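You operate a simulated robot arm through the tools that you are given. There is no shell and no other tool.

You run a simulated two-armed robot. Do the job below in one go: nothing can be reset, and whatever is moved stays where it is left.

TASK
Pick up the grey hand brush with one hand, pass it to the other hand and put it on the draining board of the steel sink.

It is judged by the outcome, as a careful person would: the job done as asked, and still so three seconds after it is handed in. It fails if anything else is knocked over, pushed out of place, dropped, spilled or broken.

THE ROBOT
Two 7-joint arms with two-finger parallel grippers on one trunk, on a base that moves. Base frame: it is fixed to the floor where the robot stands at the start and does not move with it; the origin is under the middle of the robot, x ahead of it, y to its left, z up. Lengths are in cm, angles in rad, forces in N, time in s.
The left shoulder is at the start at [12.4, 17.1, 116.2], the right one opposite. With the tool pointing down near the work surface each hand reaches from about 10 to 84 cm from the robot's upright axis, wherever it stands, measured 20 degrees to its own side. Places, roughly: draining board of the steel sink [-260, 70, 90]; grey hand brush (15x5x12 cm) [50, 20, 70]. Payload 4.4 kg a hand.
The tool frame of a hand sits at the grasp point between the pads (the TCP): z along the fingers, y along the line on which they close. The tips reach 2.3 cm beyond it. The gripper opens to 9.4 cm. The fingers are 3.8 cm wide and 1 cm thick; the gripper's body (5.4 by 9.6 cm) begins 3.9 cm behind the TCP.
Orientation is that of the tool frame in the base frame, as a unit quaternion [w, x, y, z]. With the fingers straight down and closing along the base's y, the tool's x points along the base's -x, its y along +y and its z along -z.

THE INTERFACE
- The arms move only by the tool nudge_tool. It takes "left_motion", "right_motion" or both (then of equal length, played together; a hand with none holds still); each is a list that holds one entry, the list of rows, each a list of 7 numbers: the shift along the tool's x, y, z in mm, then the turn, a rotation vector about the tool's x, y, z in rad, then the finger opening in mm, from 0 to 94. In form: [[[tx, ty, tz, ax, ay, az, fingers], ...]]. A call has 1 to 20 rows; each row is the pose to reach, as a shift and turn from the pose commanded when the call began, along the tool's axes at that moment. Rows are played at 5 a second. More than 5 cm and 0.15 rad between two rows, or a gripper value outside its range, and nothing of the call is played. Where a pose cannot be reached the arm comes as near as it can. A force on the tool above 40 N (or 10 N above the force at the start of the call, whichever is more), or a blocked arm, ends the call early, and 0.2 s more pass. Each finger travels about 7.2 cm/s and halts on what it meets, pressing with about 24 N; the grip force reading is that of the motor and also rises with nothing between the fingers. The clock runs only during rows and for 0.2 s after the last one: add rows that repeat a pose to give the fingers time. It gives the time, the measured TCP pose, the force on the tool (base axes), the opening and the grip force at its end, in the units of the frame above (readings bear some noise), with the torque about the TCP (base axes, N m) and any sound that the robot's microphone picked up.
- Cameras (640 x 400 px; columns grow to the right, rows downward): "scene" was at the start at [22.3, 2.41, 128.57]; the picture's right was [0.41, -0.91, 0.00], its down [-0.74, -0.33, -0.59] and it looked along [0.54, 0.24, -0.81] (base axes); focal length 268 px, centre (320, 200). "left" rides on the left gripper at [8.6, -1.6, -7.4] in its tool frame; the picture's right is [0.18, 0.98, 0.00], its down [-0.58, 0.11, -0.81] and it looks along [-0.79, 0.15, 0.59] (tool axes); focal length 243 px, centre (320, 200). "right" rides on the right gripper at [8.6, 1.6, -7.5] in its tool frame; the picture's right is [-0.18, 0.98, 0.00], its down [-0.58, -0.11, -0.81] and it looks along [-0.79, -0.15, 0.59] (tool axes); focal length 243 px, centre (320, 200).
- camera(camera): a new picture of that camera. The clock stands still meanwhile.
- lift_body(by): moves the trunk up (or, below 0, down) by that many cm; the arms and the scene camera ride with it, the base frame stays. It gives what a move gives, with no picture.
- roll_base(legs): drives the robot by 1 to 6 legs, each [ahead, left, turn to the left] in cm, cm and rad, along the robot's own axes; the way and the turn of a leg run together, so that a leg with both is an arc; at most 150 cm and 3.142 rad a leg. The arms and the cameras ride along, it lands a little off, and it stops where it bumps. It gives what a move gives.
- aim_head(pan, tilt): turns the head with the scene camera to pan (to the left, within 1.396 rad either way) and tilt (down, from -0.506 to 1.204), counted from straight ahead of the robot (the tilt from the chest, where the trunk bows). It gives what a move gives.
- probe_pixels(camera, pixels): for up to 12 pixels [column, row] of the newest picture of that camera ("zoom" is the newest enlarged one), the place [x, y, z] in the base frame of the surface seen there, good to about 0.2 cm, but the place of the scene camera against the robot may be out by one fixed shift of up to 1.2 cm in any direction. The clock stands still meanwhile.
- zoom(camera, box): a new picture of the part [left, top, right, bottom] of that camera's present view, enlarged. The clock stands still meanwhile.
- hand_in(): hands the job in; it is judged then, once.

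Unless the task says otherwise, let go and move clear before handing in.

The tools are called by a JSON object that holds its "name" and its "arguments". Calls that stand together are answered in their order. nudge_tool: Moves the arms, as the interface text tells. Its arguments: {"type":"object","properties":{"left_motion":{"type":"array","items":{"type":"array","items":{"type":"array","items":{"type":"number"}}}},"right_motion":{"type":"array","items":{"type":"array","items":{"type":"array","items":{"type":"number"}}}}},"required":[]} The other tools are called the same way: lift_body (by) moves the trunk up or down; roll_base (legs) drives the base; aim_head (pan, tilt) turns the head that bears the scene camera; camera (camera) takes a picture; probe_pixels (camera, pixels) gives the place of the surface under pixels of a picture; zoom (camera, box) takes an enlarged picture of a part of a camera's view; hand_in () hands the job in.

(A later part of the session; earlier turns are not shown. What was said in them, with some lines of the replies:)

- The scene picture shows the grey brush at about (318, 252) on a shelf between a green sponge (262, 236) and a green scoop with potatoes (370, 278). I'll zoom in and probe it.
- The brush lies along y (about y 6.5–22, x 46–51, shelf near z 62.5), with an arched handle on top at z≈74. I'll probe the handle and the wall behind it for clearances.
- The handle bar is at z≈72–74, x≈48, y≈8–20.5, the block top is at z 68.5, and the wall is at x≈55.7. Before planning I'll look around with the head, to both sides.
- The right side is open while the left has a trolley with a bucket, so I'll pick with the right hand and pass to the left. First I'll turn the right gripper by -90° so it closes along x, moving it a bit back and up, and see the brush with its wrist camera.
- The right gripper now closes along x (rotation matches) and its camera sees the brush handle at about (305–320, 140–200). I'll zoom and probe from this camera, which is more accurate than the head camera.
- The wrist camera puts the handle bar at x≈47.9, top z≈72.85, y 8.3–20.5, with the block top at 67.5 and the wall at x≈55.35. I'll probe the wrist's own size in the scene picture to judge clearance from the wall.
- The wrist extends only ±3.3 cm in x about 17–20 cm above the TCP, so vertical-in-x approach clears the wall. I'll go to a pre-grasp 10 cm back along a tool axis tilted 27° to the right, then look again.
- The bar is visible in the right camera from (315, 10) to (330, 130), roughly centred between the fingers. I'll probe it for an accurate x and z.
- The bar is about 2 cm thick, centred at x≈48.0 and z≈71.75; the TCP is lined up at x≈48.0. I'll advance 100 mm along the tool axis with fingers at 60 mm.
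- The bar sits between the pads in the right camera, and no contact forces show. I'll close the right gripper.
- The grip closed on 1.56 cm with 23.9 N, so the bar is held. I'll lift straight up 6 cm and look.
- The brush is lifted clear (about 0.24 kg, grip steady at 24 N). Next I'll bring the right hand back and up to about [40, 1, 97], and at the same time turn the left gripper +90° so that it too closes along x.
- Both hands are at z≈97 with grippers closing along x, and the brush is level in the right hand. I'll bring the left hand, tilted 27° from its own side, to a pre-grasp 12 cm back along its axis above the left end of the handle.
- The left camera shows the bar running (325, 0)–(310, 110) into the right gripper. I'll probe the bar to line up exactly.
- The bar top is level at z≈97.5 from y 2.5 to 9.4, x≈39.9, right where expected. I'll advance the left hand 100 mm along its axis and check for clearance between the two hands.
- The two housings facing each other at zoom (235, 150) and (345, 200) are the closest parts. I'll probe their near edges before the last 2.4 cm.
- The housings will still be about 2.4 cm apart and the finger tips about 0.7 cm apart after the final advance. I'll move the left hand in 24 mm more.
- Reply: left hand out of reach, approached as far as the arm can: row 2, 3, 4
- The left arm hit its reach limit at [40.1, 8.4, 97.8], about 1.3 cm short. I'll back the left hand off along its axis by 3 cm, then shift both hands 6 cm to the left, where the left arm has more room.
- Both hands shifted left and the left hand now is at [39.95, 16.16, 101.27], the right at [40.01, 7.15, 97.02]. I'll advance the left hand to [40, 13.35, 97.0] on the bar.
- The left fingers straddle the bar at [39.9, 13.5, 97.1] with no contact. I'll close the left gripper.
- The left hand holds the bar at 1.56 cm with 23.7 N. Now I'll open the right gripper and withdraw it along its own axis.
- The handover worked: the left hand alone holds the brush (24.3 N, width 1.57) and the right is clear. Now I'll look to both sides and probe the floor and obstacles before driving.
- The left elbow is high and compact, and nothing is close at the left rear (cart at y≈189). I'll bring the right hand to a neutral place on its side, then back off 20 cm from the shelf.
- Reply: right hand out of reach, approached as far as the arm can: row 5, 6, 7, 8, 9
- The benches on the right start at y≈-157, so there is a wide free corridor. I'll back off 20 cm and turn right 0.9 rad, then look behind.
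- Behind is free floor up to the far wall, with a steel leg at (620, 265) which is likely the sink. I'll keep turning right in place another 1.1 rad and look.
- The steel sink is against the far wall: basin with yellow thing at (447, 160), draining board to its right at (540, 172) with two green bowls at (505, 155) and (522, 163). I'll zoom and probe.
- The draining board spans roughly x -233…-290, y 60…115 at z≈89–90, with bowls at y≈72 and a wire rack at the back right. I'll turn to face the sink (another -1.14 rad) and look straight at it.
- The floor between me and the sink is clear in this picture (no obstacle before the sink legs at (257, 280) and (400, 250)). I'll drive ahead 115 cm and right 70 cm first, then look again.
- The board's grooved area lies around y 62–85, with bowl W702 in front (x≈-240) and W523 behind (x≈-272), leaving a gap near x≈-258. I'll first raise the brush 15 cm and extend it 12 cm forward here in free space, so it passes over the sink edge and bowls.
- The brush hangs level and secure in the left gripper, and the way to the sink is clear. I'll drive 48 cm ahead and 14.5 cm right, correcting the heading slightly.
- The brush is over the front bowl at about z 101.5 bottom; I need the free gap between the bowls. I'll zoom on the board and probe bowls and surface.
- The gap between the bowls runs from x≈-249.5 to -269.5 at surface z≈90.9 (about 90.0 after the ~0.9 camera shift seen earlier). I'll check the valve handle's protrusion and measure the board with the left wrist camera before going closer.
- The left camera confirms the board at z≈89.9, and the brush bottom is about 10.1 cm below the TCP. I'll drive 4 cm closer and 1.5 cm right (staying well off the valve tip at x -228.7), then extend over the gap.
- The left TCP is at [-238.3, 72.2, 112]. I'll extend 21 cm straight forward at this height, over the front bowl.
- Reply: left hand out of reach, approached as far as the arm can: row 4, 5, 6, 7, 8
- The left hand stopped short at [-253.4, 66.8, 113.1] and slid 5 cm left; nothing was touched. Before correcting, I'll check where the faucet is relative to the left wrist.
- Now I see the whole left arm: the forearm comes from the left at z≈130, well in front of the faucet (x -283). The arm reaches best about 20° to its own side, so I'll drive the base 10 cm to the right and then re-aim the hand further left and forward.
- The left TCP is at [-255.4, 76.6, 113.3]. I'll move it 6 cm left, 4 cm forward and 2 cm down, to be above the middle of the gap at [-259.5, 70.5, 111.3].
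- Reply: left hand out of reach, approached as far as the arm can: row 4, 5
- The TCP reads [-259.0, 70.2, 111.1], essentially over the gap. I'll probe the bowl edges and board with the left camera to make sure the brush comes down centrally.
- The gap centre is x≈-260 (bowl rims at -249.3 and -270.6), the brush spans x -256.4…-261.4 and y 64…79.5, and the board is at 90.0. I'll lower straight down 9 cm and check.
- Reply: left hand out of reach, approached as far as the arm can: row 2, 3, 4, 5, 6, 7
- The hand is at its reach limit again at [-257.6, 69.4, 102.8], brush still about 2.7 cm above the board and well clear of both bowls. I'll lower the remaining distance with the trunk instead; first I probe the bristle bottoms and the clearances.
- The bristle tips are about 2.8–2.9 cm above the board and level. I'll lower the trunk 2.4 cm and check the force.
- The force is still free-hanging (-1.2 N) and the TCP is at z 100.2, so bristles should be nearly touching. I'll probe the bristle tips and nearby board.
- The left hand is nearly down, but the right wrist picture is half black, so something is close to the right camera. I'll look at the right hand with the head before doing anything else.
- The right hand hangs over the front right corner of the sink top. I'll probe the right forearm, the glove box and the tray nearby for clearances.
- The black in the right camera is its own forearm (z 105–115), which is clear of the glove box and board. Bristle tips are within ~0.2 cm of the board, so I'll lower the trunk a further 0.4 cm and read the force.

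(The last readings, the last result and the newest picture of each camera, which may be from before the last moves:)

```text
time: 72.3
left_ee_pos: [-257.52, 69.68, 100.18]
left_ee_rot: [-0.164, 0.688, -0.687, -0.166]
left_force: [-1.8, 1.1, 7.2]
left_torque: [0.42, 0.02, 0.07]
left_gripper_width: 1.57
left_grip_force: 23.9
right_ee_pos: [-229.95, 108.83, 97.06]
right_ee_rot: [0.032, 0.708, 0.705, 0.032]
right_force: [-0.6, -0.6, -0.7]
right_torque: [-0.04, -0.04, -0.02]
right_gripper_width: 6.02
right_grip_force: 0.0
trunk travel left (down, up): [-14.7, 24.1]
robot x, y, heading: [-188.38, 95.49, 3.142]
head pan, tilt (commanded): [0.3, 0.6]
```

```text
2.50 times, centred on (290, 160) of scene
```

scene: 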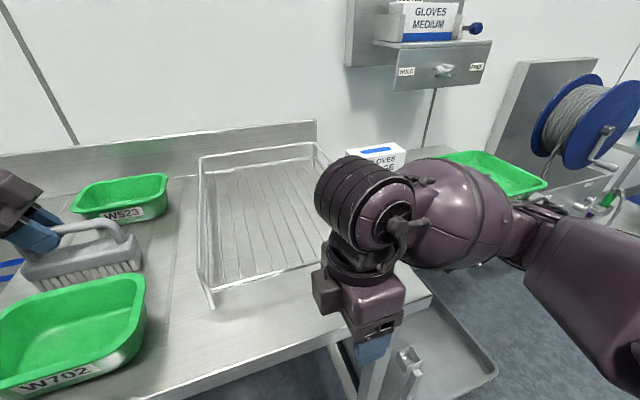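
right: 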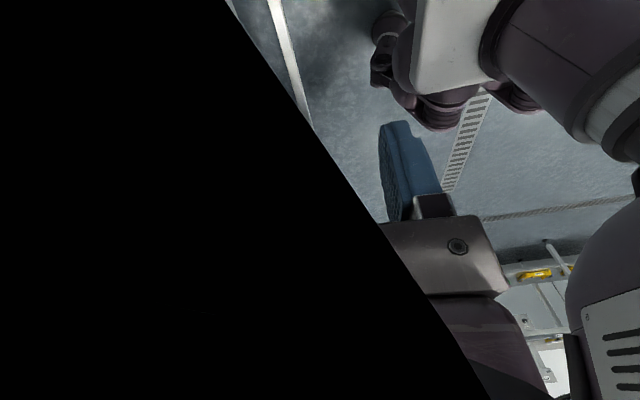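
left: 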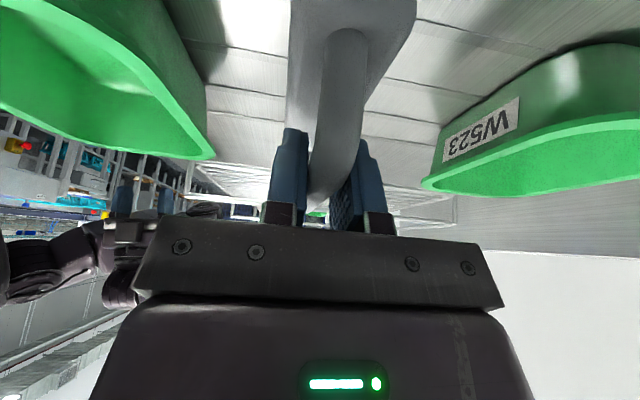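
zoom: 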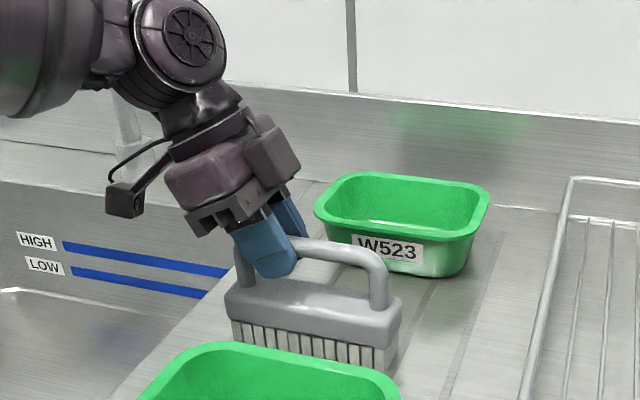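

The force has gone from -1.2 N to +7 N, so the brush is standing on the board. I'll open the left fingers in place.

{"name": "nudge_tool", "arguments": {"left_motion": [[[0, 0, 0, 0, 0, 0, 25], [0, 0, 0, 0, 0, 0, 40], [0, 0, 0, 0, 0, 0, 55], [0, 0, 0, 0, 0, 0, 55]]]}}

{"name": "zoom", "arguments": {"camera": "scene", "box": [180, 80, 400, 240]}}

{"name": "camera", "arguments": {"camera": "left"}}

```text
time: 73.3
left_ee_pos: [-257.52, 69.62, 99.86]
left_ee_rot: [0.165, -0.687, 0.688, 0.165]
left_force: [-0.9, -0.3, -1.1]
left_torque: [0.01, 0.01, 0.02]
left_gripper_width: 5.5
left_grip_force: 0.0
right_ee_pos: [-230.15, 108.78, 96.87]
right_ee_rot: [0.032, 0.708, 0.705, 0.032]
right_force: [0.2, -0.1, 0.0]
right_torque: [0.0, 0.0, 0.04]
right_gripper_width: 6.02
right_grip_force: 0.0
trunk travel left (down, up): [-14.7, 24.1]
robot x, y, heading: [-188.14, 95.52, 3.143]
head pan, tilt (commanded): [0.3, 0.6]
```

```text
2.50 times, centred on (290, 160) of scene
```

zoom: 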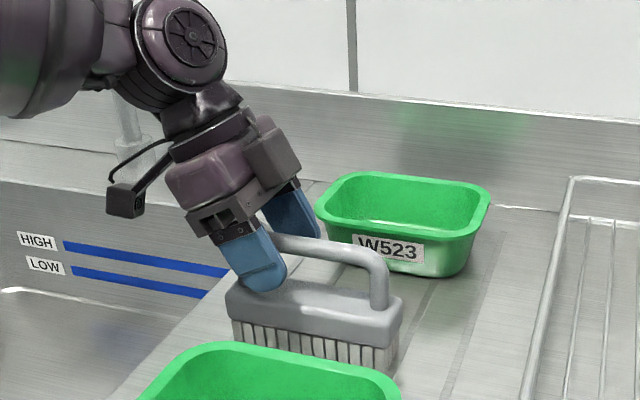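

```text
taken
```

left: 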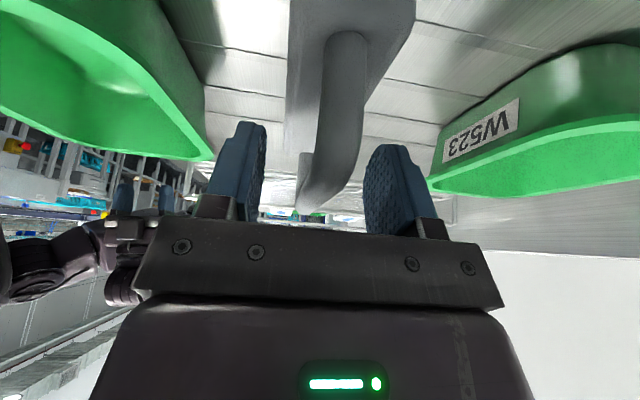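

The brush stands by itself, with both fingers clear of the bar. I'll withdraw the left hand along its axis, up and to the left.

{"name": "nudge_tool", "arguments": {"left_motion": [[[0, 0, -8, 0, 0, 0, 55], [0, 0, -16, 0, 0, 0, 55], [0, 0, -26, 0, 0, 0, 55], [0, 0, -38, 0, 0, 0, 55], [0, 0, -52, 0, 0, 0, 55], [0, 0, -70, 0, 0, 0, 55], [0, 0, -90, 0, 0, 0, 55], [0, 0, -110, 0, 0, 0, 55], [0, 0, -110, 0, 0, 0, 55]]]}}

{"name": "camera", "arguments": {"camera": "scene"}}

{"name": "camera", "arguments": {"camera": "left"}}

```text
time: 75.3
left_ee_pos: [-257.56, 64.59, 109.74]
left_ee_rot: [0.165, -0.687, 0.688, 0.165]
left_force: [-1.1, 0.3, 0.1]
left_torque: [-0.01, -0.01, -0.02]
left_gripper_width: 5.5
left_grip_force: 0.1
right_ee_pos: [-230.15, 108.72, 97.04]
right_ee_rot: [0.032, 0.708, 0.705, 0.032]
right_force: [0.6, -0.3, 0.3]
right_torque: [-0.02, 0.01, -0.01]
right_gripper_width: 6.0
right_grip_force: 0.1
trunk travel left (down, up): [-14.7, 24.1]
robot x, y, heading: [-188.28, 95.25, 3.145]
head pan, tilt (commanded): [0.3, 0.6]
```

```text
taken
```

scene: 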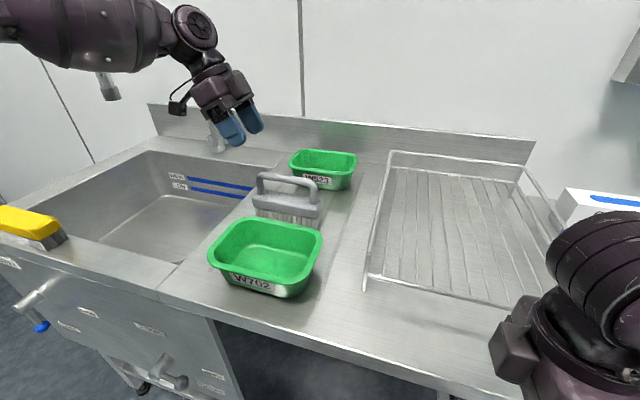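

```text
taken
```

left: 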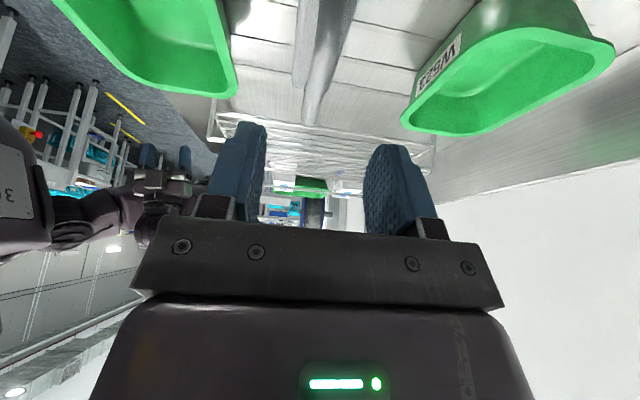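

The brush now stands upright on the draining board between the two bowls, which haven't moved. I'll back the base off 30 cm to get clear and take a final look.

{"name": "roll_base", "arguments": {"legs": [[-30, 0, 0]]}}

{"name": "aim_head", "arguments": {"pan": 0.1, "tilt": 0.5}}

{"name": "camera", "arguments": {"camera": "scene"}}

{"name": "zoom", "arguments": {"camera": "scene", "box": [200, 100, 440, 260]}}

```text
time: 77.4
left_ee_pos: [-227.35, 64.6, 109.86]
left_ee_rot: [0.165, -0.687, 0.688, 0.165]
left_force: [1.2, 1.1, 0.6]
left_torque: [0.03, -0.01, -0.01]
left_gripper_width: 5.5
left_grip_force: 0.0
right_ee_pos: [-199.9, 108.8, 97.11]
right_ee_rot: [0.033, 0.707, 0.705, 0.032]
right_force: [0.9, 0.0, 0.2]
right_torque: [-0.02, 0.02, 0.04]
right_gripper_width: 5.99
right_grip_force: 0.0
trunk travel left (down, up): [-14.7, 24.1]
robot x, y, heading: [-158.17, 95.21, 3.142]
head pan, tilt (commanded): [0.3, 0.6]
```

```text
time: 78.1
left_ee_pos: [-227.55, 64.63, 109.79]
left_ee_rot: [0.165, -0.687, 0.689, 0.165]
left_force: [-0.8, -0.1, 1.3]
left_torque: [-0.02, -0.01, 0.0]
left_gripper_width: 5.5
left_grip_force: 0.1
right_ee_pos: [-199.95, 108.76, 97.1]
right_ee_rot: [0.033, 0.708, 0.705, 0.032]
right_force: [-0.8, -0.9, 0.0]
right_torque: [0.04, 0.0, 0.02]
right_gripper_width: 6.01
right_grip_force: 0.0
trunk travel left (down, up): [-14.7, 24.1]
robot x, y, heading: [-157.72, 95.06, 3.149]
head pan, tilt (commanded): [0.099, 0.499]
```

```text
taken
```

scene: 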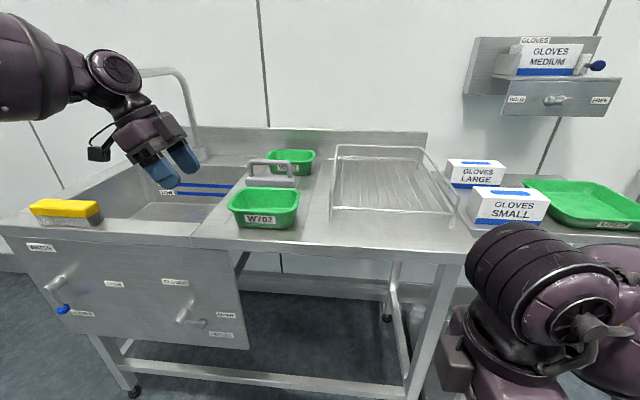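

```text
2.50 times, centred on (320, 180) of scene
```

zoom: 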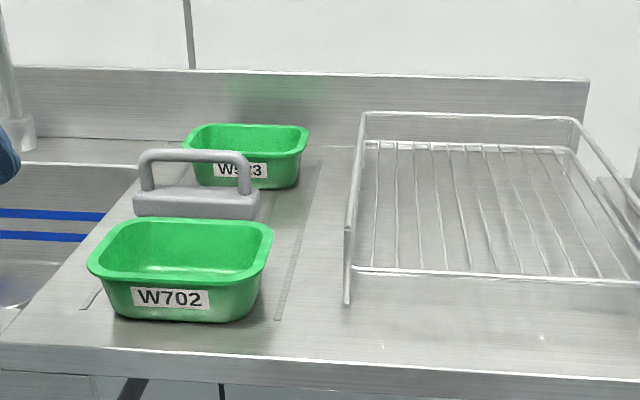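

The brush stands upright on the draining board at zoom (195, 190), between the undisturbed bowls. The glove boxes, rack and yellow brush are also where they were, and both hands are clear. I'll hand in.

{"name": "hand_in", "arguments": {}}

```text
The job is handed in.
```

I picked the grey hand brush up with the right hand and passed it to the left in mid-air. It now stands upright, bristles down, on the draining board of the steel sink, between the two green bowls.

The final picture shows the bowls, wire rack, glove boxes and yellow brush at the sink where they were. I saw no sign of anything being touched on the way, but I didn't look back at the pick-up shelf after leaving it.

The left arm ran out of reach several times at the handover and over the sink. I shifted both hands, moved the base closer and lowered the trunk to finish. Before handing in, I opened the gripper and backed the robot 30 cm away from the sink.
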